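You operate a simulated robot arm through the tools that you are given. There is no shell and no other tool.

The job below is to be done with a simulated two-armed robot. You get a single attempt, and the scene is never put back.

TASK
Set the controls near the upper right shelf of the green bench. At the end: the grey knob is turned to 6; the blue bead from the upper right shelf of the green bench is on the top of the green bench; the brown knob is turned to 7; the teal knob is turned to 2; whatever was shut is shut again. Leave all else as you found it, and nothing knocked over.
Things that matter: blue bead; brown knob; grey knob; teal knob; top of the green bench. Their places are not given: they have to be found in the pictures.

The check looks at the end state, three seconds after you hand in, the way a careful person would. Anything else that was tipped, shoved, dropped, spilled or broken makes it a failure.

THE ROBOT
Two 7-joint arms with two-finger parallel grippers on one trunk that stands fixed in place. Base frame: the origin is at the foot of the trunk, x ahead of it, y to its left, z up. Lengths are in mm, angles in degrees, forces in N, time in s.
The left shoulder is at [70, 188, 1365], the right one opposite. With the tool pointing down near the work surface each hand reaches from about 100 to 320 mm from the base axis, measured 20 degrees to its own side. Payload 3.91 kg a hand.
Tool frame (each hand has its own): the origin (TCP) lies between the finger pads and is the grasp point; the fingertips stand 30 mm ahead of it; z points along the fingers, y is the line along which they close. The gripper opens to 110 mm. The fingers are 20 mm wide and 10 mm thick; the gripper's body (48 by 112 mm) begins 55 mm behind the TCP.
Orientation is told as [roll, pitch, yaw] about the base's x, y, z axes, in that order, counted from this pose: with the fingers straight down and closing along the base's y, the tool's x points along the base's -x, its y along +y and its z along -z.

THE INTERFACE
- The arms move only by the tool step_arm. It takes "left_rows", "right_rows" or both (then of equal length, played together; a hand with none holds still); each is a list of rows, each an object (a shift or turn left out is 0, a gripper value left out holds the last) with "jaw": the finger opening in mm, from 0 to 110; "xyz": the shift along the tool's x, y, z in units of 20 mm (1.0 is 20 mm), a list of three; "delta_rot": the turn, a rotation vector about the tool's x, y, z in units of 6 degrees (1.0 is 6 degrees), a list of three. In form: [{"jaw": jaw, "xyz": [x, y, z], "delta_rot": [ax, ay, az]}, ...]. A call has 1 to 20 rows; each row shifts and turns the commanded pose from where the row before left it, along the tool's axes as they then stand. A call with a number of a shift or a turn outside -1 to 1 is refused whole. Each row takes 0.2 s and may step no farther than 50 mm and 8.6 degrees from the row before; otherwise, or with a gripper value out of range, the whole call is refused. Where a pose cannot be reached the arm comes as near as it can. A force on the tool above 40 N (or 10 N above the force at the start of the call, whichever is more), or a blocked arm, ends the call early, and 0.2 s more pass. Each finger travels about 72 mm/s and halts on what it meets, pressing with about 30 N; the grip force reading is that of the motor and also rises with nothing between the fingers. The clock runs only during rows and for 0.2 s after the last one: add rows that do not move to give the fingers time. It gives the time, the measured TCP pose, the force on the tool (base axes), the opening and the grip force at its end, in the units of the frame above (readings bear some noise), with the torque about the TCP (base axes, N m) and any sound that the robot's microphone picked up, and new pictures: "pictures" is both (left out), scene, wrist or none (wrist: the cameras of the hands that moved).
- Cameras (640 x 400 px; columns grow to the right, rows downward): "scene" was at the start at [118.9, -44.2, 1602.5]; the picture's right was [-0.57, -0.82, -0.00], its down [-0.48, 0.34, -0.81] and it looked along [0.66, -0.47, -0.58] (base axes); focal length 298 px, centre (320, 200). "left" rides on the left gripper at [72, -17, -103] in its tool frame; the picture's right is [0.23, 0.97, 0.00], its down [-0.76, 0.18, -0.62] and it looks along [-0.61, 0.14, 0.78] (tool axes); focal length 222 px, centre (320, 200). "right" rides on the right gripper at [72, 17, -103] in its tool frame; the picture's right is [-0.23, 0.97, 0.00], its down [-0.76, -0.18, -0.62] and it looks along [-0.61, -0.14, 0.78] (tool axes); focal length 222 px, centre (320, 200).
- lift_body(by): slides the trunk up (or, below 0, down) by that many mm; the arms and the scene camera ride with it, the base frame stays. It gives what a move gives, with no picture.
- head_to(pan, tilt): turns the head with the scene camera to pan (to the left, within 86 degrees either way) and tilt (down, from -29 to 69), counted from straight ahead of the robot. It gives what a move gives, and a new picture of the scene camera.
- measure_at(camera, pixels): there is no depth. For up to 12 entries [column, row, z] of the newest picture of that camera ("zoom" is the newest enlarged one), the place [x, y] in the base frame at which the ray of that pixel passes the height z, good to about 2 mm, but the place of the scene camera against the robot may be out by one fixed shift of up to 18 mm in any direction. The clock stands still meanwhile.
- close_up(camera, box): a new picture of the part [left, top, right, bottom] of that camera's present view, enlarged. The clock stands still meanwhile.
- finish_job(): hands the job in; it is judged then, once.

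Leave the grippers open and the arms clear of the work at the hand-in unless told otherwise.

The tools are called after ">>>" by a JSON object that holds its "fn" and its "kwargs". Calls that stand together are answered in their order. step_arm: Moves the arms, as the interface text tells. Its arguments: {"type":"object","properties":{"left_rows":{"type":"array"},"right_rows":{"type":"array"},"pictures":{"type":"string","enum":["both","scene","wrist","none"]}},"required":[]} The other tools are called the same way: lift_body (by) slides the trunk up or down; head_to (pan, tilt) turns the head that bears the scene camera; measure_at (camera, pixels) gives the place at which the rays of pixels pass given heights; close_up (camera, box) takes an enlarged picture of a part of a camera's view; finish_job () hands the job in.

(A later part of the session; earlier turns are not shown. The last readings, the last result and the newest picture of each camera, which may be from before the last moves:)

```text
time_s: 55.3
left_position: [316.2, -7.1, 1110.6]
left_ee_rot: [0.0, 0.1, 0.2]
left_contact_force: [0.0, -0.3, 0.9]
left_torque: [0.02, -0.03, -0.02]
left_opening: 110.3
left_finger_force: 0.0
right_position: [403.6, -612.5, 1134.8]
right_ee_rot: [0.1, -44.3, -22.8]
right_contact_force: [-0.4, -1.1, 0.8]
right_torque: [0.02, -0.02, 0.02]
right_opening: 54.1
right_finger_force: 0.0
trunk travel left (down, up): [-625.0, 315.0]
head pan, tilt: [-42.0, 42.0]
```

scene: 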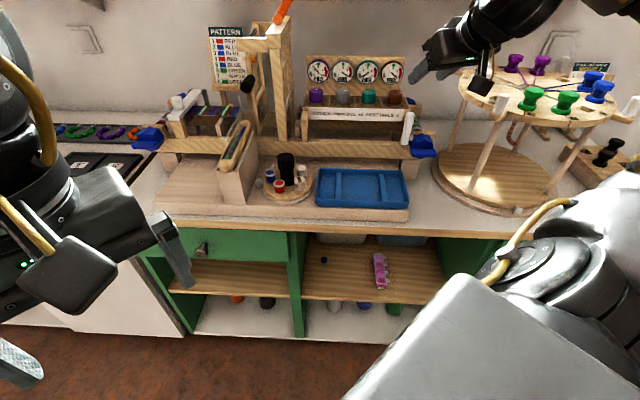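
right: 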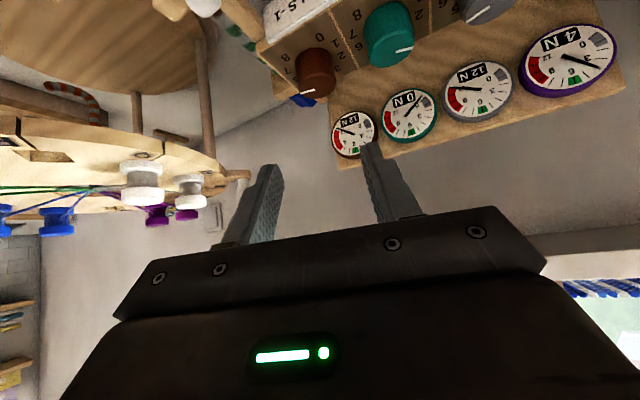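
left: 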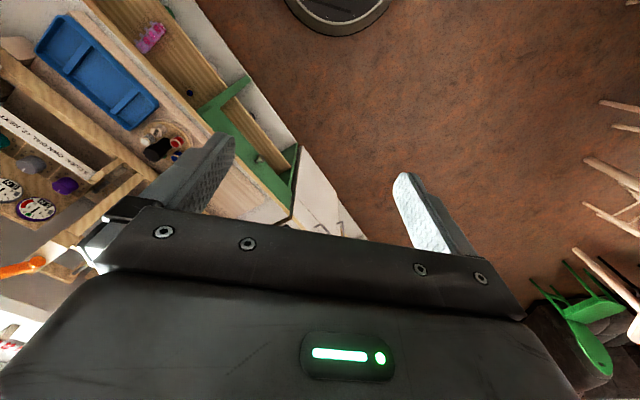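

The hand is clear of the loom. I'll move it left and back, toward its starting position in front of the bench and away from the braiding table.

>>> {"fn": "step_arm", "kwargs": {"right_rows": [{"xyz": [0.507, 0.943, -0.494]}, {"xyz": [0.507, 0.943, -0.494]}, {"xyz": [0.507, 0.943, -0.494]}, {"xyz": [0.507, 0.943, -0.494]}, {"xyz": [0.507, 0.943, -0.494]}, {"xyz": [0.507, 0.943, -0.494]}, {"xyz": [0.507, 0.943, -0.494]}], "pictures": "scene"}}

>>> {"fn": "head_to", "kwargs": {"pan": 40, "tilt": 50}}

```text
time_s: 56.9
left_position: [317.4, -5.1, 1110.5]
left_ee_rot: [-0.1, 0.0, 0.1]
left_contact_force: [0.8, 1.2, 0.8]
left_torque: [0.0, -0.01, -0.02]
left_opening: 110.4
left_finger_force: 0.0
right_position: [370.0, -461.1, 1140.6]
right_ee_rot: [0.0, -44.2, -22.5]
right_contact_force: [-0.1, 0.5, -0.5]
right_torque: [0.02, 0.02, -0.01]
right_opening: 54.1
right_finger_force: 0.0
right hand out of reach, approached as far as the arm can: row 7
trunk travel left (down, up): [-625.0, 315.0]
head pan, tilt: [-42.0, 42.0]
```

scene: 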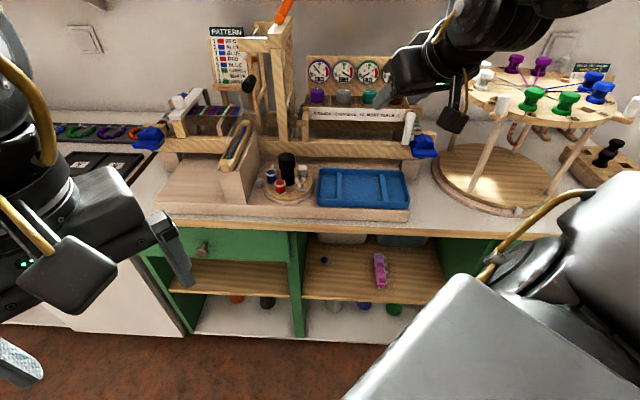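

```text
time_s: 58.4
left_position: [315.9, -6.8, 1110.1]
left_ee_rot: [0.0, -0.1, 0.1]
left_contact_force: [-0.3, -0.6, -0.2]
left_torque: [-0.02, -0.01, -0.01]
left_opening: 110.0
left_finger_force: 0.0
right_position: [370.5, -463.4, 1139.2]
right_ee_rot: [-0.1, -44.2, -22.5]
right_contact_force: [-0.2, 0.0, -0.1]
right_torque: [0.02, 0.02, 0.02]
right_opening: 53.8
right_finger_force: 0.1
trunk travel left (down, up): [-625.0, 315.0]
head pan, tilt: [40.0, 50.0]
```

scene: 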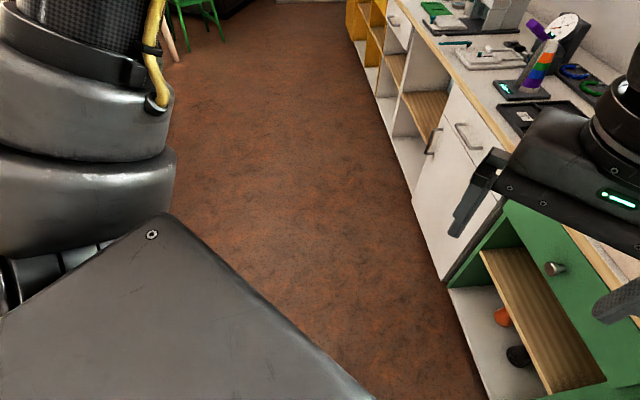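

The robot's left side is clear floor. I'll turn the right tool to point straight down and draw it back to about (325,-400), in front of the bench edge.

>>> {"fn": "step_arm", "kwargs": {"right_rows": [{"delta_rot": [0, 0.92, 0]}, {"delta_rot": [0, 0.92, 0]}, {"delta_rot": [0, 0.92, 0]}, {"delta_rot": [0, 0.92, 0]}, {"delta_rot": [0, 0.92, 0]}, {"delta_rot": [0, 0.92, 0]}, {"delta_rot": [0, 0.92, 0]}, {"delta_rot": [0, 0.92, 0]}, {"xyz": [0.82, 0.51, 0]}, {"xyz": [0.82, 0.51, 0]}, {"xyz": [0.82, 0.51, 0]}, {"xyz": [0.82, 0.51, 0]}], "pictures": "none"}}

>>> {"fn": "head_to", "kwargs": {"pan": -42, "tilt": 55}}

```text
time_s: 61.0
left_position: [315.6, -6.5, 1110.8]
left_ee_rot: [0.1, 0.0, 0.1]
left_contact_force: [0.2, 0.8, -0.4]
left_torque: [-0.02, -0.06, -0.01]
left_opening: 110.1
left_finger_force: 0.1
right_position: [325.3, -398.4, 1140.5]
right_ee_rot: [-0.1, -0.1, -22.7]
right_contact_force: [-0.5, 0.3, 0.5]
right_torque: [-0.01, 0.0, -0.01]
right_opening: 53.9
right_finger_force: 0.1
trunk travel left (down, up): [-625.0, 315.0]
head pan, tilt: [40.0, 50.0]
```

```text
time_s: 62.6
left_position: [316.0, -6.7, 1111.6]
left_ee_rot: [0.1, -0.1, 0.1]
left_contact_force: [0.4, 0.4, -0.2]
left_torque: [0.01, -0.02, 0.02]
left_opening: 109.7
left_finger_force: 0.0
right_position: [326.8, -398.9, 1139.4]
right_ee_rot: [0.0, -0.1, -22.8]
right_contact_force: [-0.2, 1.1, -0.3]
right_torque: [0.02, -0.02, 0.02]
right_opening: 53.9
right_finger_force: 0.1
trunk travel left (down, up): [-625.0, 315.0]
head pan, tilt: [-42.0, 55.0]
```

scene: 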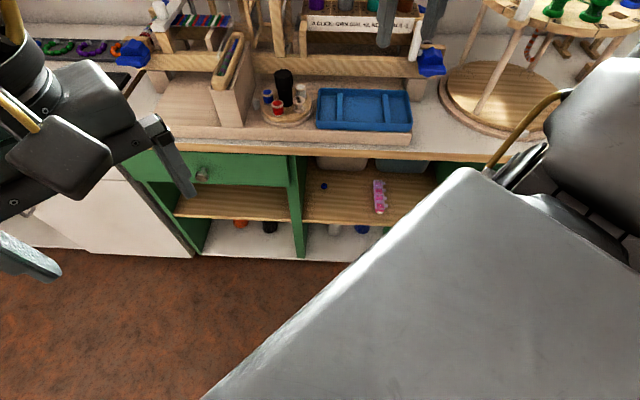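

The right hand sits at (327,-399) pointing down, about 90 mm in front of the bench edge. I'll lower the trunk 300 mm and watch the forces.

>>> {"fn": "lift_body", "kwargs": {"by": -300}}

>>> {"fn": "head_to", "kwargs": {"pan": -42, "tilt": 35}}

```text
time_s: 65.6
left_position: [317.8, -7.1, 808.9]
left_ee_rot: [0.0, -0.1, 0.1]
left_contact_force: [0.0, -0.1, 0.2]
left_torque: [0.01, 0.02, 0.01]
left_opening: 109.6
left_finger_force: 0.0
right_position: [326.5, -399.5, 840.4]
right_ee_rot: [0.0, -0.1, -22.7]
right_contact_force: [-0.3, 0.5, -1.3]
right_torque: [0.02, -0.01, 0.02]
right_opening: 53.9
right_finger_force: 0.1
trunk travel left (down, up): [-325.0, 615.0]
head pan, tilt: [-42.0, 55.0]
```

```text
time_s: 66.4
left_position: [316.2, -7.3, 810.0]
left_ee_rot: [0.1, 0.0, 0.1]
left_contact_force: [-0.5, 0.6, 0.0]
left_torque: [0.01, -0.04, 0.0]
left_opening: 109.9
left_finger_force: 0.0
right_position: [325.4, -399.2, 839.1]
right_ee_rot: [-0.1, -0.1, -22.8]
right_contact_force: [-0.7, -0.8, -0.3]
right_torque: [0.0, 0.01, 0.01]
right_opening: 54.1
right_finger_force: 0.1
trunk travel left (down, up): [-325.0, 615.0]
head pan, tilt: [-42.0, 35.0]
```

scene: 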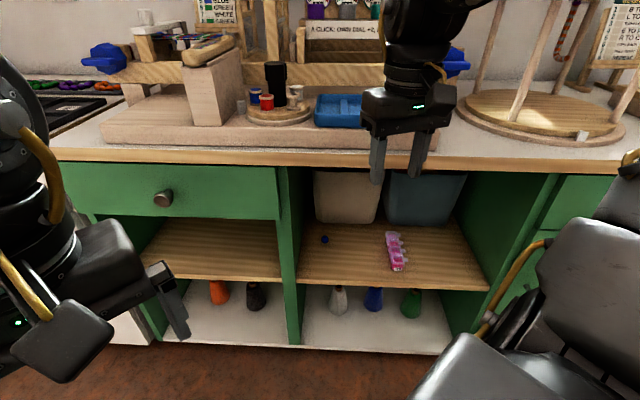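

The shelf opening is clear: bead near (325,240), pink pill-box near (394,250), and two bins at the back. I'll enlarge and triangulate.

>>> {"fn": "close_up", "kwargs": {"camera": "scene", "box": [280, 160, 500, 310]}}

>>> {"fn": "measure_at", "kwargs": {"camera": "scene", "pixels": [[324.5, 239.5, 450], [324.5, 239.5, 480], [324.5, 239.5, 510], [297, 280, 450], [297, 280, 500], [490, 290, 450], [490, 290, 500], [300, 160, 830], [500, 168, 830]]}}

```text
2.67 times, centred on (390, 235) of scene
```

zoom: 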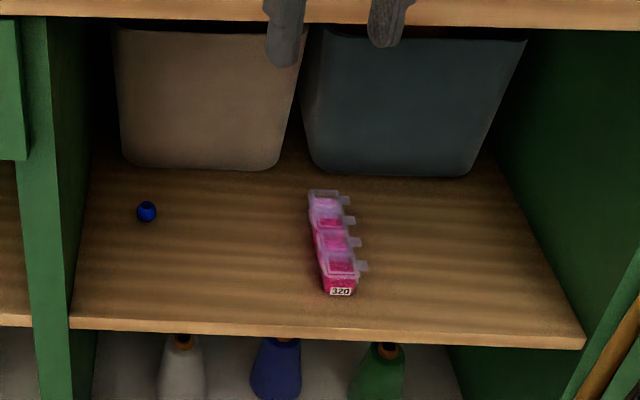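

```text
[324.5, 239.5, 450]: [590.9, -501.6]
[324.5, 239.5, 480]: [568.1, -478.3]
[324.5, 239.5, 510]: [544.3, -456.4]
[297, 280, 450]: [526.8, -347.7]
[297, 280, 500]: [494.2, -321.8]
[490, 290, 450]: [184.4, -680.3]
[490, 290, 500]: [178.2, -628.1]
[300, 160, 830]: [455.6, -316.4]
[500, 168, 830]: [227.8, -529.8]
```

The bead is about 20 mm across. After correcting the scene shift found from the knobs, about (14,-9), it sits at roughly (580,-498,445), 160 mm inside the shelf front and 60 mm from the left divider. I'll lower the trunk another 250 mm.

>>> {"fn": "lift_body", "kwargs": {"by": -250}}

>>> {"fn": "head_to", "kwargs": {"pan": -42, "tilt": 25}}

```text
time_s: 69.0
left_position: [316.9, -7.4, 559.7]
left_ee_rot: [0.0, 0.0, 0.1]
left_contact_force: [0.3, 0.1, 0.0]
left_torque: [-0.02, 0.03, -0.03]
left_opening: 109.7
left_finger_force: 0.1
right_position: [325.8, -399.5, 589.4]
right_ee_rot: [0.0, -0.1, -22.9]
right_contact_force: [0.3, 1.4, 0.5]
right_torque: [-0.01, -0.01, 0.03]
right_opening: 53.8
right_finger_force: 0.1
trunk travel left (down, up): [-75.0, 865.0]
head pan, tilt: [-42.0, 35.0]
```

```text
time_s: 69.7
left_position: [316.7, -7.9, 561.2]
left_ee_rot: [0.0, 0.0, 0.1]
left_contact_force: [0.2, 0.8, -0.3]
left_torque: [0.0, -0.02, -0.01]
left_opening: 110.2
left_finger_force: 0.1
right_position: [325.5, -400.1, 589.3]
right_ee_rot: [0.0, 0.0, -22.8]
right_contact_force: [-0.3, 0.9, 0.2]
right_torque: [-0.01, -0.01, -0.02]
right_opening: 53.9
right_finger_force: 0.0
trunk travel left (down, up): [-75.0, 865.0]
head pan, tilt: [-42.0, 25.0]
```

scene: 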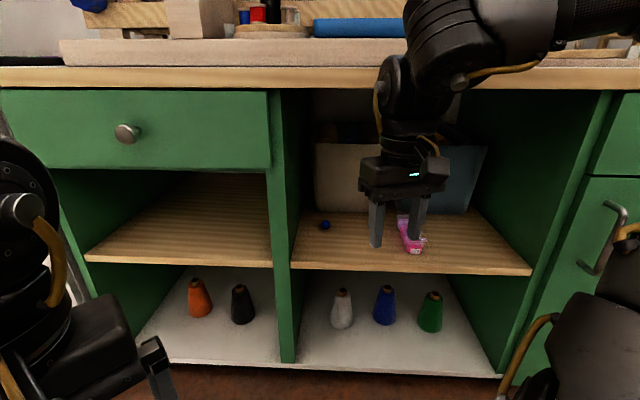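

The whole hand is now below the bench top and in front of the shelf opening. The forearm is still higher than I want, so I'll lower the trunk 65 mm more and then pitch the hand up in small stages, checking the pictures.

>>> {"fn": "lift_body", "kwargs": {"by": -65}}

>>> {"fn": "step_arm", "kwargs": {"right_rows": [{"delta_rot": [0, -0.9, 0]}, {"delta_rot": [0, -0.9, 0]}, {"delta_rot": [0, -0.9, 0]}, {"delta_rot": [0, -0.9, 0]}], "pictures": "both"}}

```text
time_s: 70.7
left_position: [316.4, -7.0, 495.4]
left_ee_rot: [-0.2, 0.1, 0.0]
left_contact_force: [0.1, -0.5, 0.2]
left_torque: [-0.01, 0.01, -0.02]
left_opening: 109.9
left_finger_force: 0.1
right_position: [325.7, -398.9, 525.1]
right_ee_rot: [0.0, -0.2, -22.7]
right_contact_force: [-0.1, 1.0, 0.0]
right_torque: [-0.01, 0.01, -0.01]
right_opening: 54.2
right_finger_force: 0.0
trunk travel left (down, up): [-10.0, 930.0]
head pan, tilt: [-42.0, 25.0]
```

```text
time_s: 71.7
left_position: [315.7, -8.0, 495.2]
left_ee_rot: [0.0, -0.1, 0.1]
left_contact_force: [-1.4, -0.6, -0.2]
left_torque: [0.01, -0.03, -0.03]
left_opening: 110.3
left_finger_force: 0.1
right_position: [328.6, -428.2, 535.9]
right_ee_rot: [0.1, -21.8, -22.6]
right_contact_force: [0.1, 1.0, -0.7]
right_torque: [0.0, -0.01, 0.0]
right_opening: 53.9
right_finger_force: 0.0
right hand out of reach, approached as far as the arm can: row 2, 3, 4
trunk travel left (down, up): [-10.0, 930.0]
head pan, tilt: [-42.0, 25.0]
```

scene: 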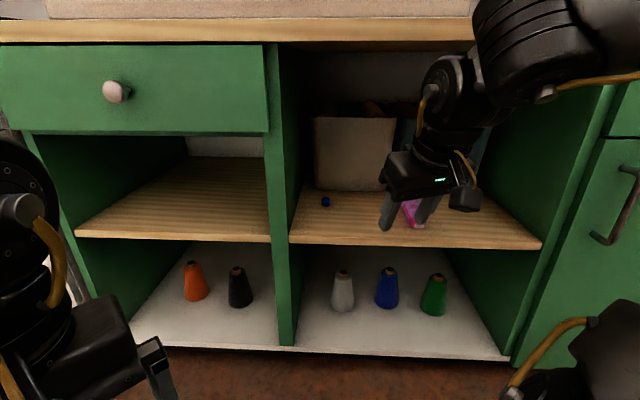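
right: 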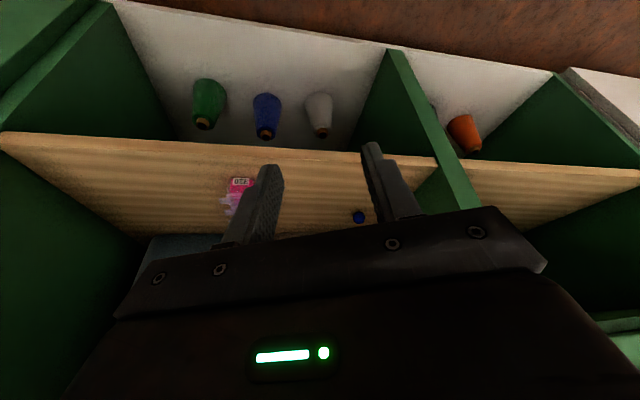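

The wrist camera now sees the bead at (358,216) between the fingers. I'll measure it and enlarge.

>>> {"fn": "close_up", "kwargs": {"camera": "right", "box": [200, 130, 460, 260]}}

>>> {"fn": "measure_at", "kwargs": {"camera": "right", "pixels": [[358, 216, 435], [358, 216, 445], [358, 216, 455], [300, 150, 437], [100, 140, 437], [437, 163, 437], [240, 185, 460]]}}

```text
2.46 times, centred on (330, 195) of right
```

zoom: 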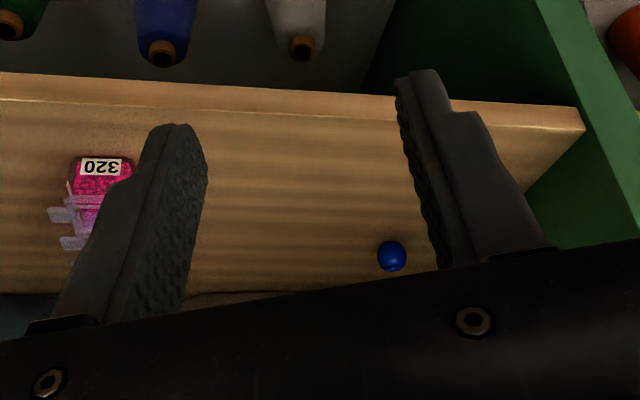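

```text
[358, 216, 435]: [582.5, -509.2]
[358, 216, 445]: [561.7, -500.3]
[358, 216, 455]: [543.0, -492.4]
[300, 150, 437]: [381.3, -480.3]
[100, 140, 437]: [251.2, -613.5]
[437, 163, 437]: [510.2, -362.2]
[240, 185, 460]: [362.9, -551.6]
```

The wrist ray gives a bead near (582,-508) with its centre about 435 high, so the shelf board is near z≈425. I'll move the hand forward into the opening, staying about 100 mm above the board.

>>> {"fn": "step_arm", "kwargs": {"right_rows": [{"xyz": [-0.956, 0.097, 0.166]}, {"xyz": [-0.956, 0.097, 0.166]}, {"xyz": [-0.956, 0.097, 0.166]}, {"xyz": [-0.956, 0.097, 0.166]}, {"xyz": [-0.956, 0.097, 0.166]}], "pictures": "both"}}

```text
time_s: 72.9
left_position: [317.2, -7.1, 495.3]
left_ee_rot: [0.0, 0.0, 0.1]
left_contact_force: [0.6, 0.0, 0.2]
left_torque: [-0.02, 0.03, 0.01]
left_opening: 109.8
left_finger_force: 0.0
right_position: [419.0, -455.9, 556.6]
right_ee_rot: [0.0, -21.7, -22.8]
right_contact_force: [0.2, -0.2, 0.5]
right_torque: [-0.01, 0.01, 0.0]
right_opening: 54.1
right_finger_force: 0.0
trunk travel left (down, up): [-10.0, 930.0]
head pan, tilt: [-42.0, 25.0]
```

scene: 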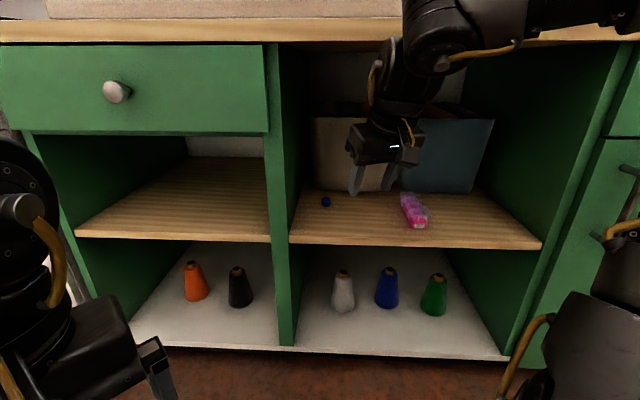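
right: 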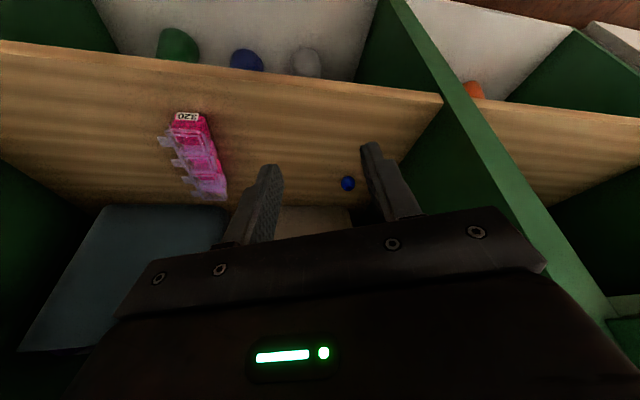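

The forearm is close to the bench-top edge height, so before going deeper I'll pitch the hand up to -45° while moving forward and slightly down. That lowers the wrist below the slab.

>>> {"fn": "step_arm", "kwargs": {"right_rows": [{"xyz": [-0.63, 0, 0.575], "delta_rot": [0, -0.767, 0]}, {"xyz": [-0.585, 0, 0.625], "delta_rot": [0, -0.767, 0]}, {"xyz": [-0.53, 0, 0.67], "delta_rot": [0, -0.767, 0]}, {"xyz": [-0.475, 0, 0.71], "delta_rot": [0, -0.767, 0]}, {"xyz": [-0.42, 0, 0.745], "delta_rot": [0, -0.767, 0]}], "pictures": "both"}}

```text
time_s: 74.1
left_position: [316.4, -7.7, 494.4]
left_ee_rot: [0.0, 0.0, 0.1]
left_contact_force: [0.6, 0.4, -0.3]
left_torque: [0.02, 0.01, 0.06]
left_opening: 110.2
left_finger_force: 0.1
right_position: [493.8, -486.5, 526.0]
right_ee_rot: [0.0, -44.8, -22.7]
right_contact_force: [-0.7, -0.4, -0.2]
right_torque: [0.0, 0.0, 0.02]
right_opening: 54.0
right_finger_force: 0.1
trunk travel left (down, up): [-10.0, 930.0]
head pan, tilt: [-42.0, 25.0]
```

scene: 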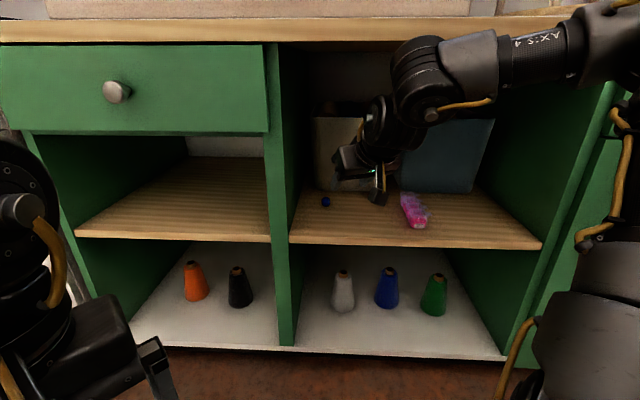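
right: 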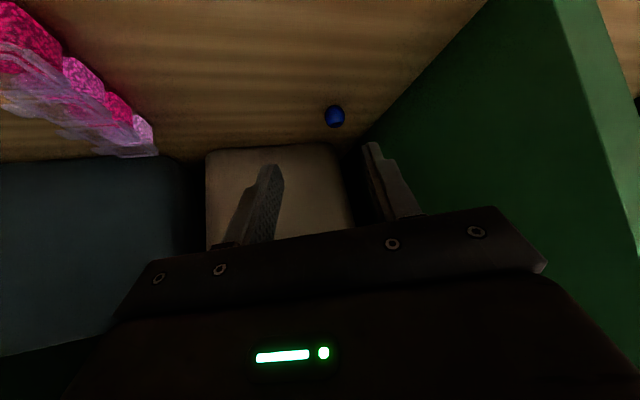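

The forearm is lower now and clear of the slab. The bead is at (335,116) in the wrist view. I'll measure it with a close-up.

>>> {"fn": "close_up", "kwargs": {"camera": "right", "box": [200, 40, 440, 200]}}

>>> {"fn": "measure_at", "kwargs": {"camera": "right", "pixels": [[335, 116, 425], [335, 116, 435], [335, 116, 445], [335, 127, 425], [335, 127, 435]]}}

```text
2.50 times, centred on (320, 120) of right
```

zoom: 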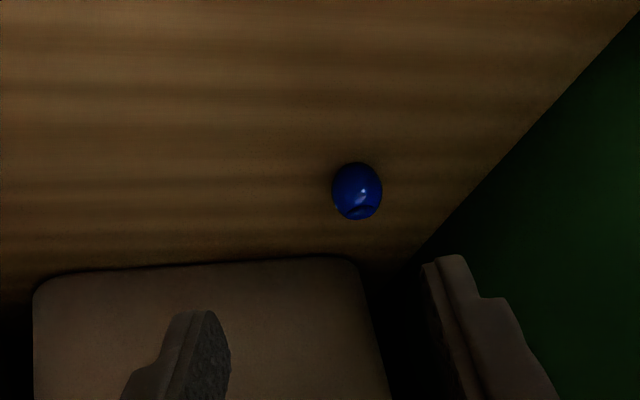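

```text
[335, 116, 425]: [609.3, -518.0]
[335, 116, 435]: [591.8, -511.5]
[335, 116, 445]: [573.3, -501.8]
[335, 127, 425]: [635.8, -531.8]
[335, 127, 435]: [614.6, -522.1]
```

The bead's hole faces up, so it stands stable on its end, and it measures about 21 mm wide at roughly (588,-509). I'll move to a pre-grasp with the TCP at (576,-504,510), well above the bead.

>>> {"fn": "step_arm", "kwargs": {"right_rows": [{"xyz": [-0.473, 0.156, 0.696]}, {"xyz": [-0.473, 0.156, 0.696]}, {"xyz": [-0.473, 0.156, 0.696]}, {"xyz": [-0.473, 0.156, 0.696]}, {"xyz": [-0.473, 0.156, 0.696]}, {}], "pictures": "both"}}

>>> {"fn": "close_up", "kwargs": {"camera": "right", "box": [200, 20, 440, 200]}}

```text
time_s: 75.5
left_position: [318.2, -8.2, 495.0]
left_ee_rot: [0.0, 0.0, 0.1]
left_contact_force: [-0.7, 0.0, -0.4]
left_torque: [-0.03, 0.02, -0.01]
left_opening: 110.0
left_finger_force: 0.0
right_position: [575.6, -503.8, 508.9]
right_ee_rot: [-0.1, -44.6, -22.7]
right_contact_force: [-0.1, 0.1, 0.1]
right_torque: [0.01, 0.02, 0.04]
right_opening: 53.9
right_finger_force: 0.1
trunk travel left (down, up): [-10.0, 930.0]
head pan, tilt: [-42.0, 25.0]
```

scene: 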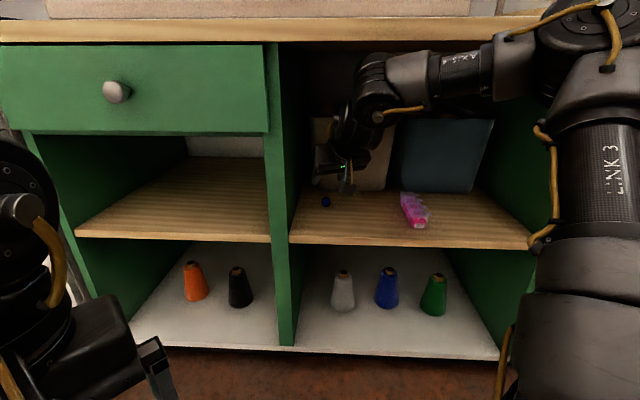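
right: 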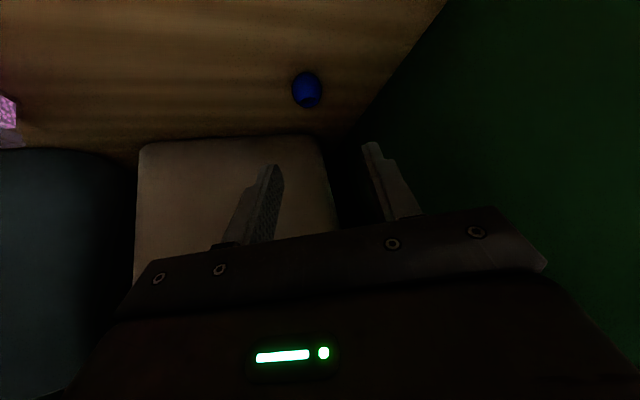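

```text
2.22 times, centred on (320, 110) of right
```

zoom: 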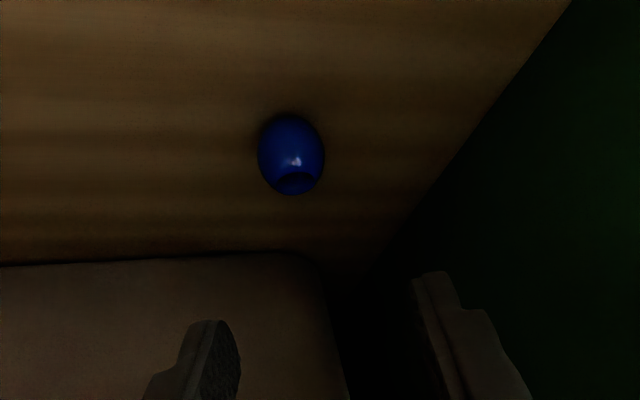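

>>> {"fn": "measure_at", "kwargs": {"camera": "right", "pixels": [[306.9, 89.7, 425], [306.9, 89.7, 430], [306.9, 89.7, 435], [306.9, 89.7, 440], [306.9, 89.7, 445]]}}

```text
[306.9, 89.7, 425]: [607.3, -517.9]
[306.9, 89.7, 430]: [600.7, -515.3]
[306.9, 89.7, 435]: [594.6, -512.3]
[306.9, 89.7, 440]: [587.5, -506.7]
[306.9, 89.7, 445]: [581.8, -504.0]
```

Three views agree on the bead centre at about (599,-514,431). I'll move over it and descend to TCP z≈466, leaving the fingertips about 15 mm above the board.

>>> {"fn": "step_arm", "kwargs": {"right_rows": [{"xyz": [0.352, -0.014, 0.659]}, {"xyz": [0.352, -0.014, 0.659]}, {"xyz": [0.352, -0.014, 0.659]}, {}], "pictures": "both"}}

>>> {"fn": "close_up", "kwargs": {"camera": "right", "box": [200, 60, 440, 220]}}

```text
time_s: 76.5
left_position: [316.4, -6.8, 494.7]
left_ee_rot: [0.0, 0.1, 0.1]
left_contact_force: [0.3, -0.7, 0.8]
left_torque: [0.02, 0.02, -0.03]
left_opening: 109.7
left_finger_force: 0.0
right_position: [587.9, -510.1, 467.6]
right_ee_rot: [-0.1, -44.7, -22.8]
right_contact_force: [0.1, -0.1, 0.7]
right_torque: [0.01, 0.0, 0.0]
right_opening: 54.1
right_finger_force: 0.1
trunk travel left (down, up): [-10.0, 930.0]
head pan, tilt: [-42.0, 25.0]
```

scene: 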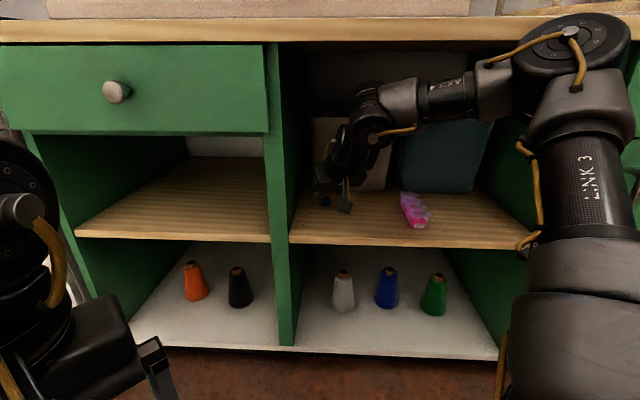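
right: 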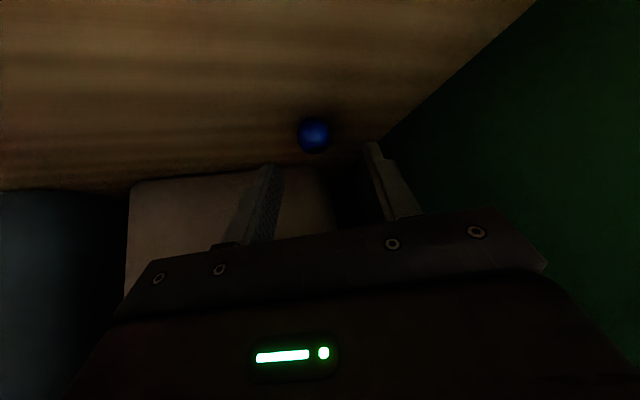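

```text
2.50 times, centred on (320, 140) of right
```

zoom: 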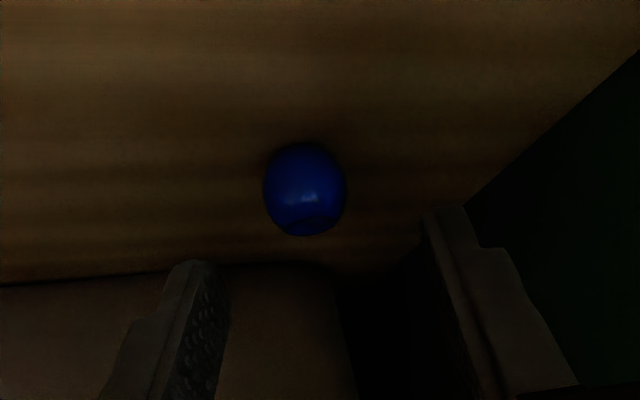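

The bead appears at (314,136), exactly where predicted. I'll descend the last 15 mm gently and look before closing.

>>> {"fn": "step_arm", "kwargs": {"right_rows": [{"xyz": [0.18, 0, 0.185]}, {"xyz": [0.18, 0, 0.185]}, {"xyz": [0.18, 0, 0.185]}, {}], "pictures": "wrist"}}

>>> {"fn": "close_up", "kwargs": {"camera": "right", "box": [200, 60, 440, 220]}}

```text
time_s: 77.5
left_position: [316.4, -7.7, 495.7]
left_ee_rot: [0.0, 0.1, 0.1]
left_contact_force: [0.0, 0.1, -0.7]
left_torque: [0.04, 0.04, 0.0]
left_opening: 109.9
left_finger_force: 0.0
right_position: [587.3, -511.1, 452.6]
right_ee_rot: [0.2, -44.7, -22.8]
right_contact_force: [-0.3, -0.2, 0.5]
right_torque: [0.0, -0.01, 0.0]
right_opening: 54.0
right_finger_force: 0.1
trunk travel left (down, up): [-10.0, 930.0]
head pan, tilt: [-42.0, 25.0]
```

right: 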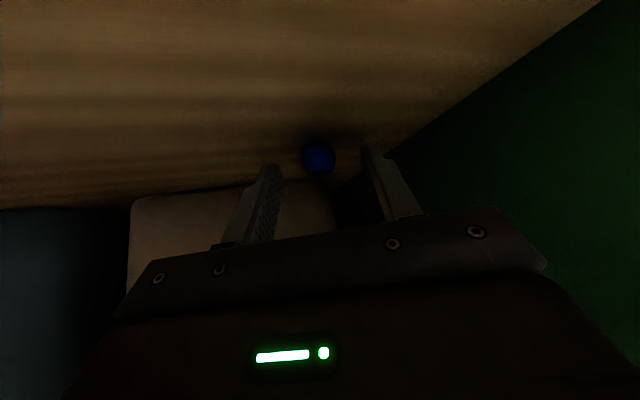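

```text
2.50 times, centred on (320, 140) of right
```

zoom: 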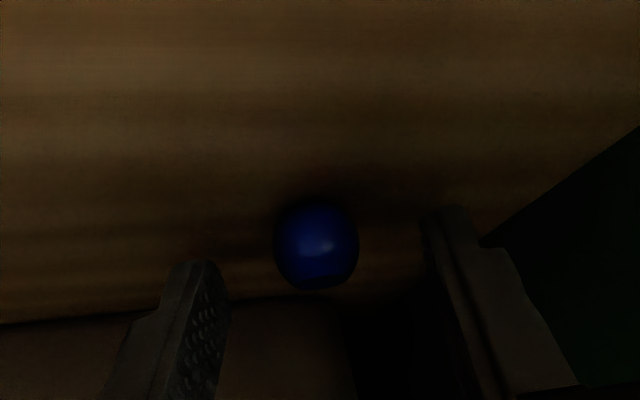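

The bead is at the fingertips, at (318,158), a bit close to the tip ends. I'll creep forward 4 mm and down 1 mm, then close on it.

>>> {"fn": "step_arm", "kwargs": {"right_rows": [{"xyz": [-0.107, 0, 0.176]}, {}, {"jaw": 17}, {}, {}, {}], "pictures": "wrist"}}

>>> {"fn": "close_up", "kwargs": {"camera": "right", "box": [200, 60, 440, 220]}}

```text
time_s: 78.9
left_position: [316.4, -7.1, 495.0]
left_ee_rot: [0.0, -0.1, 0.2]
left_contact_force: [-0.7, -0.2, 0.5]
left_torque: [-0.02, -0.01, 0.0]
left_opening: 110.0
left_finger_force: 0.0
right_position: [591.3, -511.5, 451.4]
right_ee_rot: [0.0, -44.8, -22.8]
right_contact_force: [-0.7, 1.0, -0.7]
right_torque: [-0.05, 0.0, 0.03]
right_opening: 19.0
right_finger_force: 30.2
trunk travel left (down, up): [-10.0, 930.0]
head pan, tilt: [-42.0, 25.0]
```

right: 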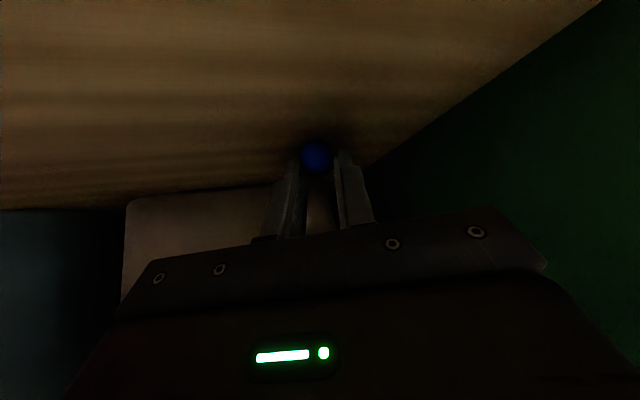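

```text
2.50 times, centred on (320, 140) of right
```

zoom: 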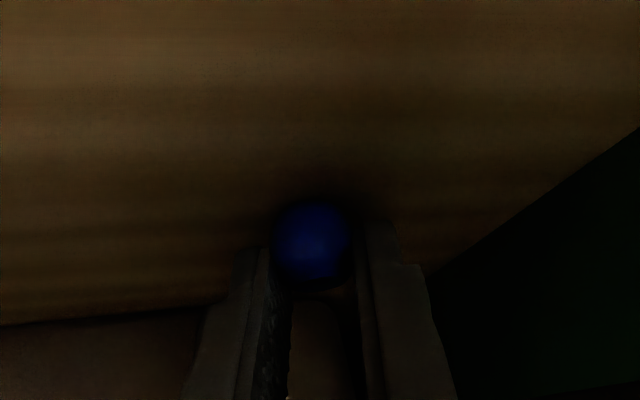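

It grips at 19 mm, but the bead sits very near the tip ends. I'll reopen, move 5 mm farther forward and grip deeper for safety.

>>> {"fn": "step_arm", "kwargs": {"right_rows": [{"jaw": 40}, {}, {}, {"xyz": [-0.178, 0, 0.176]}, {}], "pictures": "wrist"}}

>>> {"fn": "close_up", "kwargs": {"camera": "right", "box": [240, 100, 400, 200]}}

```text
time_s: 80.1
left_position: [317.6, -8.1, 494.6]
left_ee_rot: [0.1, 0.0, 0.1]
left_contact_force: [-0.1, 0.2, 0.3]
left_torque: [0.01, 0.0, 0.01]
left_opening: 109.8
left_finger_force: 0.0
right_position: [595.6, -513.7, 451.5]
right_ee_rot: [-0.1, -44.7, -22.8]
right_contact_force: [-0.3, -1.0, -1.0]
right_torque: [-0.03, 0.0, -0.01]
right_opening: 40.2
right_finger_force: 0.0
trunk travel left (down, up): [-10.0, 930.0]
head pan, tilt: [-42.0, 25.0]
```

right: 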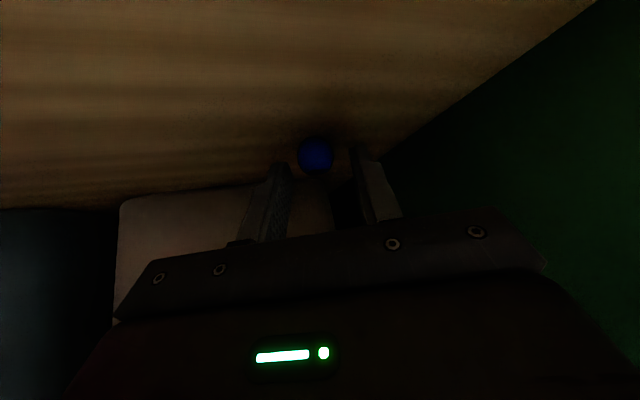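

```text
4.00 times, centred on (320, 150) of right
```

zoom: 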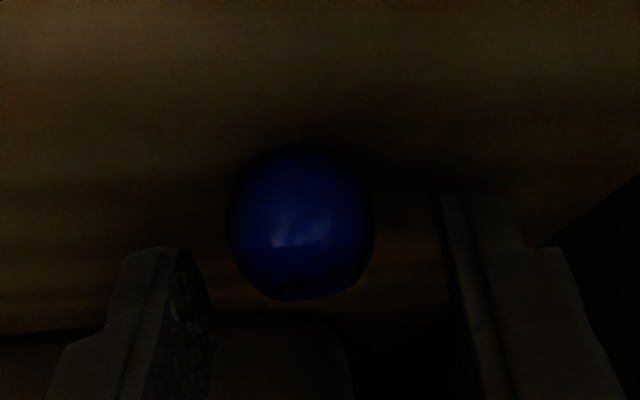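

Checking the geometry, going forward actually moved the bead toward the back edge of the pads. The best spot is with the TCP about 14 mm short of the bead, so I'll back up 11 mm and look.

>>> {"fn": "step_arm", "kwargs": {"right_rows": [{"xyz": [0.196, 0, -0.194]}, {"xyz": [0.196, 0, -0.194]}, {}], "pictures": "wrist"}}

>>> {"fn": "close_up", "kwargs": {"camera": "right", "box": [240, 100, 400, 200]}}

```text
time_s: 80.9
left_position: [315.8, -6.9, 495.4]
left_ee_rot: [0.1, 0.0, 0.1]
left_contact_force: [0.0, 0.6, -0.7]
left_torque: [-0.01, 0.01, 0.0]
left_opening: 109.7
left_finger_force: 0.0
right_position: [584.7, -508.8, 451.9]
right_ee_rot: [0.0, -44.7, -22.8]
right_contact_force: [-0.1, 0.4, 0.0]
right_torque: [-0.04, -0.01, 0.02]
right_opening: 40.0
right_finger_force: 0.1
trunk travel left (down, up): [-10.0, 930.0]
head pan, tilt: [-42.0, 25.0]
```

right: 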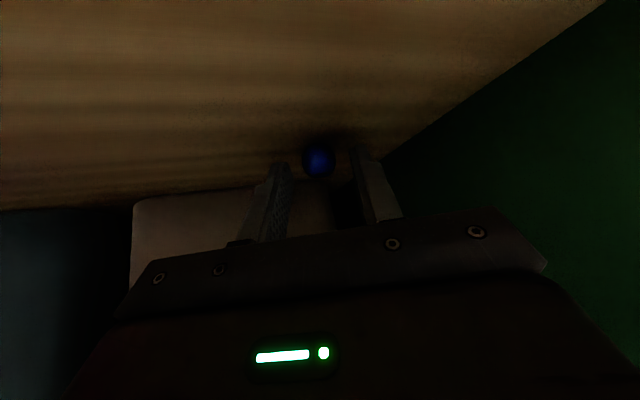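

```text
4.00 times, centred on (320, 150) of right
```

zoom: 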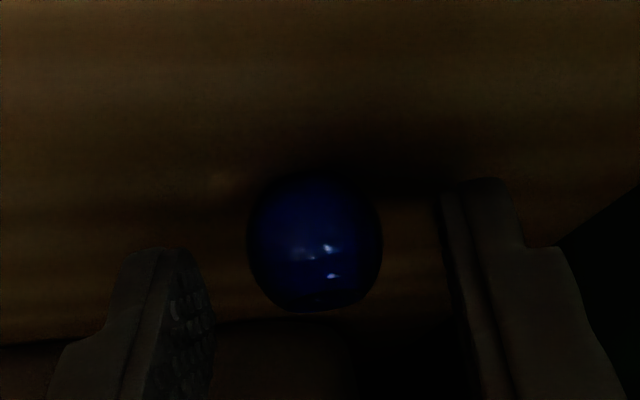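

Now the bead should sit well inside the pads. I'll close on it.

>>> {"fn": "step_arm", "kwargs": {"right_rows": [{"jaw": 16}, {}, {}, {}], "pictures": "wrist"}}

>>> {"fn": "close_up", "kwargs": {"camera": "right", "box": [240, 100, 400, 200]}}

```text
time_s: 81.9
left_position: [315.8, -7.0, 493.8]
left_ee_rot: [0.0, 0.0, 0.1]
left_contact_force: [0.8, 0.2, -0.2]
left_torque: [0.02, -0.03, 0.01]
left_opening: 109.8
left_finger_force: 0.0
right_position: [586.8, -509.4, 451.8]
right_ee_rot: [0.0, -44.7, -22.8]
right_contact_force: [-0.4, 0.5, -0.2]
right_torque: [0.01, 0.02, 0.03]
right_opening: 19.5
right_finger_force: 30.1
trunk travel left (down, up): [-10.0, 930.0]
head pan, tilt: [-42.0, 25.0]
```

right: 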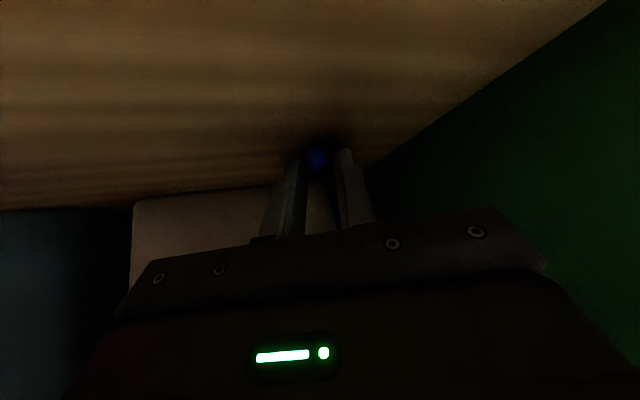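

```text
4.00 times, centred on (320, 150) of right
```

zoom: 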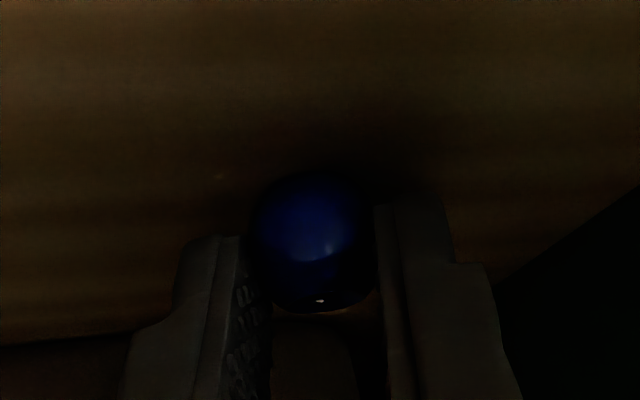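

The bead is gripped at 19.5 mm. I'll lift 20 mm gently and check it comes along.

>>> {"fn": "step_arm", "kwargs": {"right_rows": [{"xyz": [-0.352, 0, -0.356]}, {"xyz": [-0.352, 0, -0.356]}, {}], "pictures": "wrist"}}

>>> {"fn": "close_up", "kwargs": {"camera": "right", "box": [240, 100, 400, 200]}}

```text
time_s: 82.7
left_position: [317.2, -8.0, 495.1]
left_ee_rot: [-0.1, -0.1, 0.1]
left_contact_force: [0.6, 0.1, -0.4]
left_torque: [0.0, -0.04, 0.0]
left_opening: 109.9
left_finger_force: 0.0
right_position: [586.5, -509.5, 471.5]
right_ee_rot: [0.0, -44.7, -22.8]
right_contact_force: [-0.3, -0.1, 0.1]
right_torque: [0.02, 0.0, 0.0]
right_opening: 19.8
right_finger_force: 30.2
trunk travel left (down, up): [-10.0, 930.0]
head pan, tilt: [-42.0, 25.0]
```

right: 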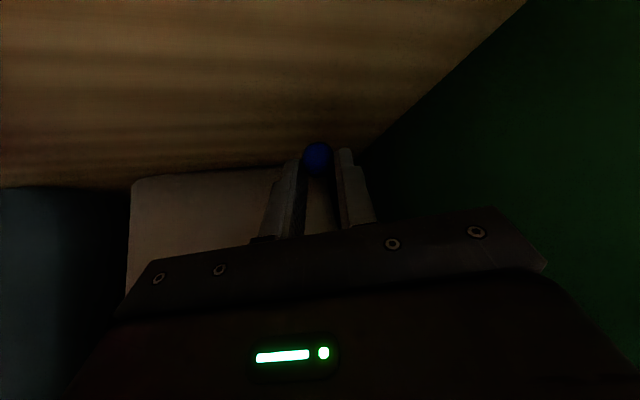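

```text
4.00 times, centred on (320, 150) of right
```

zoom: 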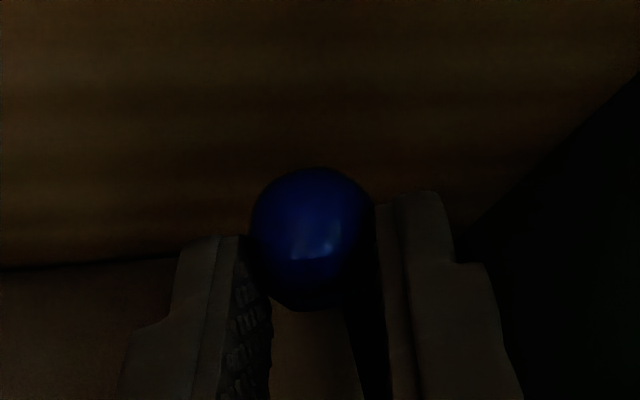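

The bead is held and lifted. I'll withdraw along the same path in reverse: up, then back out of the shelf.

>>> {"fn": "step_arm", "kwargs": {"right_rows": [{"xyz": [-0.352, 0.014, -0.659]}, {"xyz": [-0.352, 0.014, -0.659]}, {"xyz": [-0.352, 0.014, -0.659]}, {"xyz": [0.473, -0.156, -0.696]}, {"xyz": [0.473, -0.156, -0.696]}, {"xyz": [0.473, -0.156, -0.696]}, {"xyz": [0.473, -0.156, -0.696]}, {"xyz": [0.473, -0.156, -0.696]}], "pictures": "both"}}

```text
time_s: 84.5
left_position: [315.7, -8.4, 495.5]
left_ee_rot: [-0.1, 0.0, 0.1]
left_contact_force: [0.3, 0.5, 0.8]
left_torque: [0.01, -0.01, -0.02]
left_opening: 110.0
left_finger_force: 0.0
right_position: [491.6, -486.7, 529.9]
right_ee_rot: [0.0, -44.7, -22.8]
right_contact_force: [0.2, -0.4, -0.4]
right_torque: [-0.02, 0.0, -0.01]
right_opening: 19.7
right_finger_force: 30.6
trunk travel left (down, up): [-10.0, 930.0]
head pan, tilt: [-42.0, 25.0]
```

scene: 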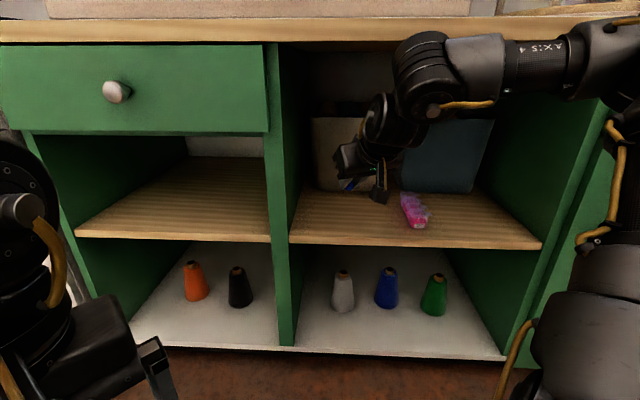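
right: 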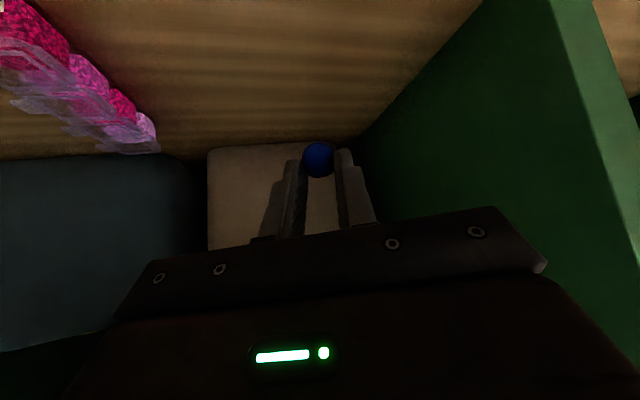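

The bead stays in the fingers. I'll continue backing out while lowering the pitch back to about -22°.

>>> {"fn": "step_arm", "kwargs": {"right_rows": [{"xyz": [0.357, 0, -0.776], "delta_rot": [0, 0.767, 0]}, {"xyz": [0.419, 0, -0.745], "delta_rot": [0, 0.767, 0]}, {"xyz": [0.477, 0, -0.709], "delta_rot": [0, 0.767, 0]}, {"xyz": [0.532, 0, -0.668], "delta_rot": [0, 0.767, 0]}, {"xyz": [0.584, 0, -0.623], "delta_rot": [0, 0.767, 0]}, {"xyz": [0.92, -0.097, -0.3]}, {"xyz": [0.92, -0.097, -0.3]}, {"xyz": [0.92, -0.097, -0.3]}, {"xyz": [0.92, -0.097, -0.3]}], "pictures": "both"}}

```text
time_s: 86.5
left_position: [316.5, -8.5, 495.4]
left_ee_rot: [0.0, 0.0, 0.2]
left_contact_force: [0.0, 0.4, 0.2]
left_torque: [-0.03, 0.01, 0.02]
left_opening: 110.0
left_finger_force: 0.0
right_position: [343.6, -432.1, 553.1]
right_ee_rot: [-0.1, -21.7, -22.8]
right_contact_force: [-0.5, 0.0, 0.4]
right_torque: [0.02, 0.01, -0.01]
right_opening: 19.2
right_finger_force: 30.3
trunk travel left (down, up): [-10.0, 930.0]
head pan, tilt: [-42.0, 25.0]
```

scene: 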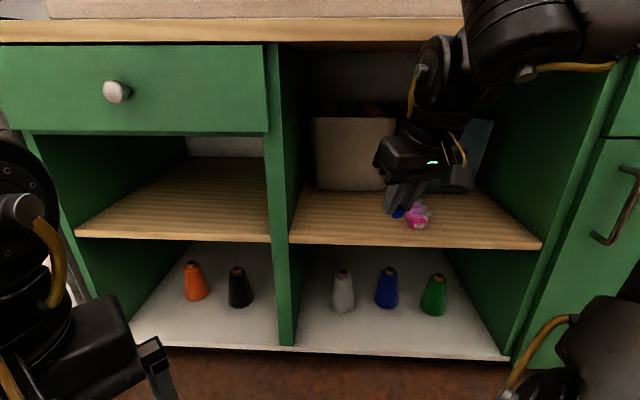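
right: 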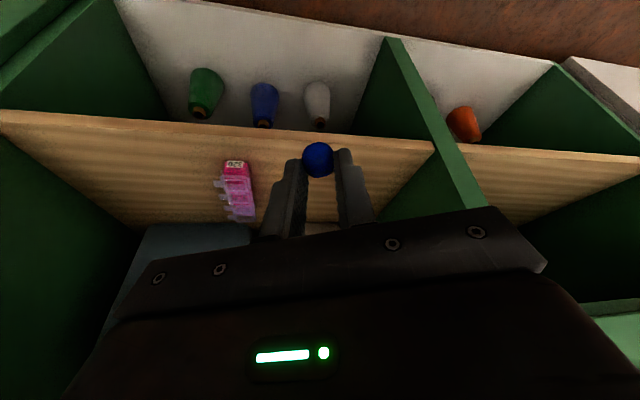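

The bead is visible at the fingertips. I'll turn the tool straight down and shift back to (325,-400) so the trunk can rise safely.

>>> {"fn": "step_arm", "kwargs": {"right_rows": [{"delta_rot": [0, 0.904, 0]}, {"delta_rot": [0, 0.904, 0]}, {"delta_rot": [0, 0.904, 0]}, {"delta_rot": [0, 0.904, 0]}, {"xyz": [0.725, 0.56, 0]}, {"xyz": [0.725, 0.56, 0]}, {}], "pictures": "both"}}

```text
time_s: 88.1
left_position: [315.9, -7.4, 494.9]
left_ee_rot: [0.1, -0.1, 0.1]
left_contact_force: [-0.4, -0.4, -0.2]
left_torque: [0.02, -0.05, -0.03]
left_opening: 110.0
left_finger_force: 0.0
right_position: [326.1, -401.2, 555.3]
right_ee_rot: [0.0, 0.0, -22.8]
right_contact_force: [0.1, -0.2, 0.3]
right_torque: [0.0, 0.01, 0.01]
right_opening: 19.4
right_finger_force: 30.0
trunk travel left (down, up): [-10.0, 930.0]
head pan, tilt: [-42.0, 25.0]
```

scene: 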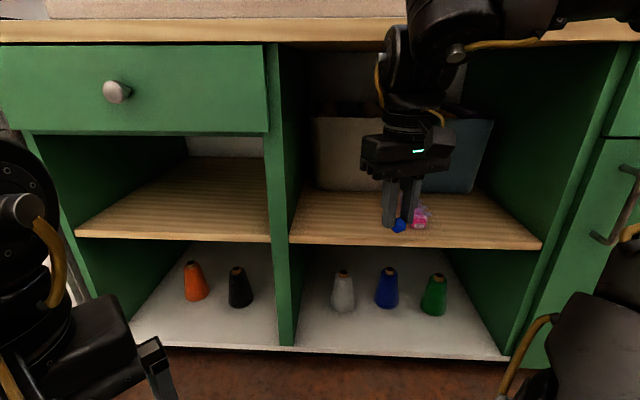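
right: 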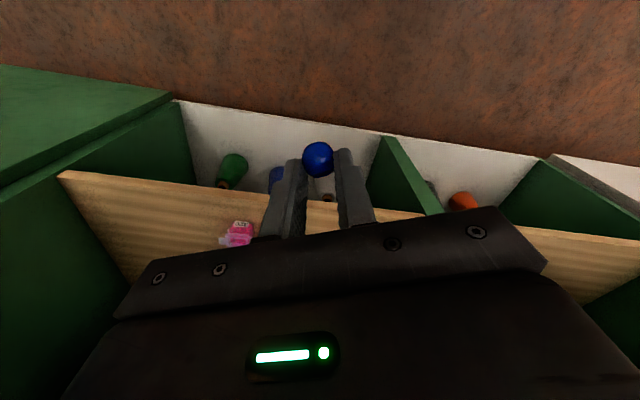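

The hand is clear, with the bead at the tips. I'll raise the trunk 480 mm and look at the bench top for a free spot.

>>> {"fn": "lift_body", "kwargs": {"by": 480}}

>>> {"fn": "head_to", "kwargs": {"pan": -48, "tilt": 42}}

>>> {"fn": "step_arm", "kwargs": {"right_rows": [{}], "pictures": "wrist"}}

```text
refused: 480 is not a number from -400 to 400
```

```text
time_s: 88.9
left_position: [317.3, -6.5, 495.1]
left_ee_rot: [-0.1, 0.0, 0.1]
left_contact_force: [-0.3, 0.5, 0.4]
left_torque: [0.04, 0.01, -0.02]
left_opening: 110.4
left_finger_force: 0.0
right_position: [326.8, -401.2, 555.7]
right_ee_rot: [0.0, 0.0, -22.7]
right_contact_force: [-0.1, -0.5, -0.2]
right_torque: [0.01, 0.02, 0.02]
right_opening: 19.8
right_finger_force: 30.2
trunk travel left (down, up): [-10.0, 930.0]
head pan, tilt: [-48.0, 42.0]
```

scene: 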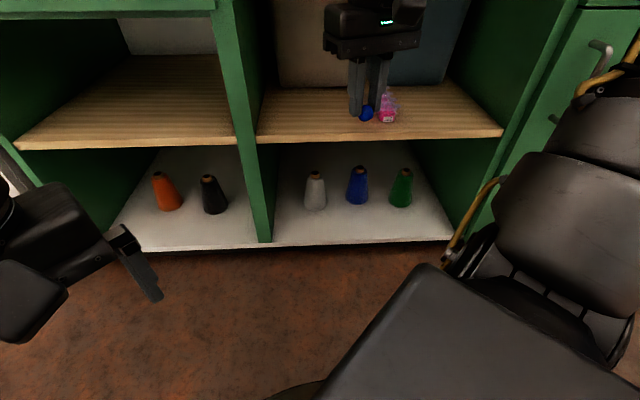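

```text
time_s: 89.3
left_position: [316.0, -6.9, 494.2]
left_ee_rot: [0.0, -0.1, 0.0]
left_contact_force: [-0.2, -0.9, -0.2]
left_torque: [0.0, 0.01, -0.01]
left_opening: 109.7
left_finger_force: 0.1
right_position: [325.8, -401.0, 554.7]
right_ee_rot: [-0.1, -0.1, -22.6]
right_contact_force: [-0.1, 0.1, -0.1]
right_torque: [0.01, 0.04, -0.01]
right_opening: 19.4
right_finger_force: 29.8
trunk travel left (down, up): [-10.0, 930.0]
head pan, tilt: [-48.0, 42.0]
```

right: 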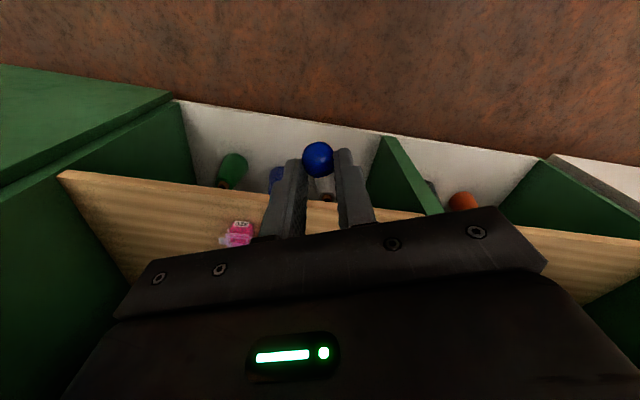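

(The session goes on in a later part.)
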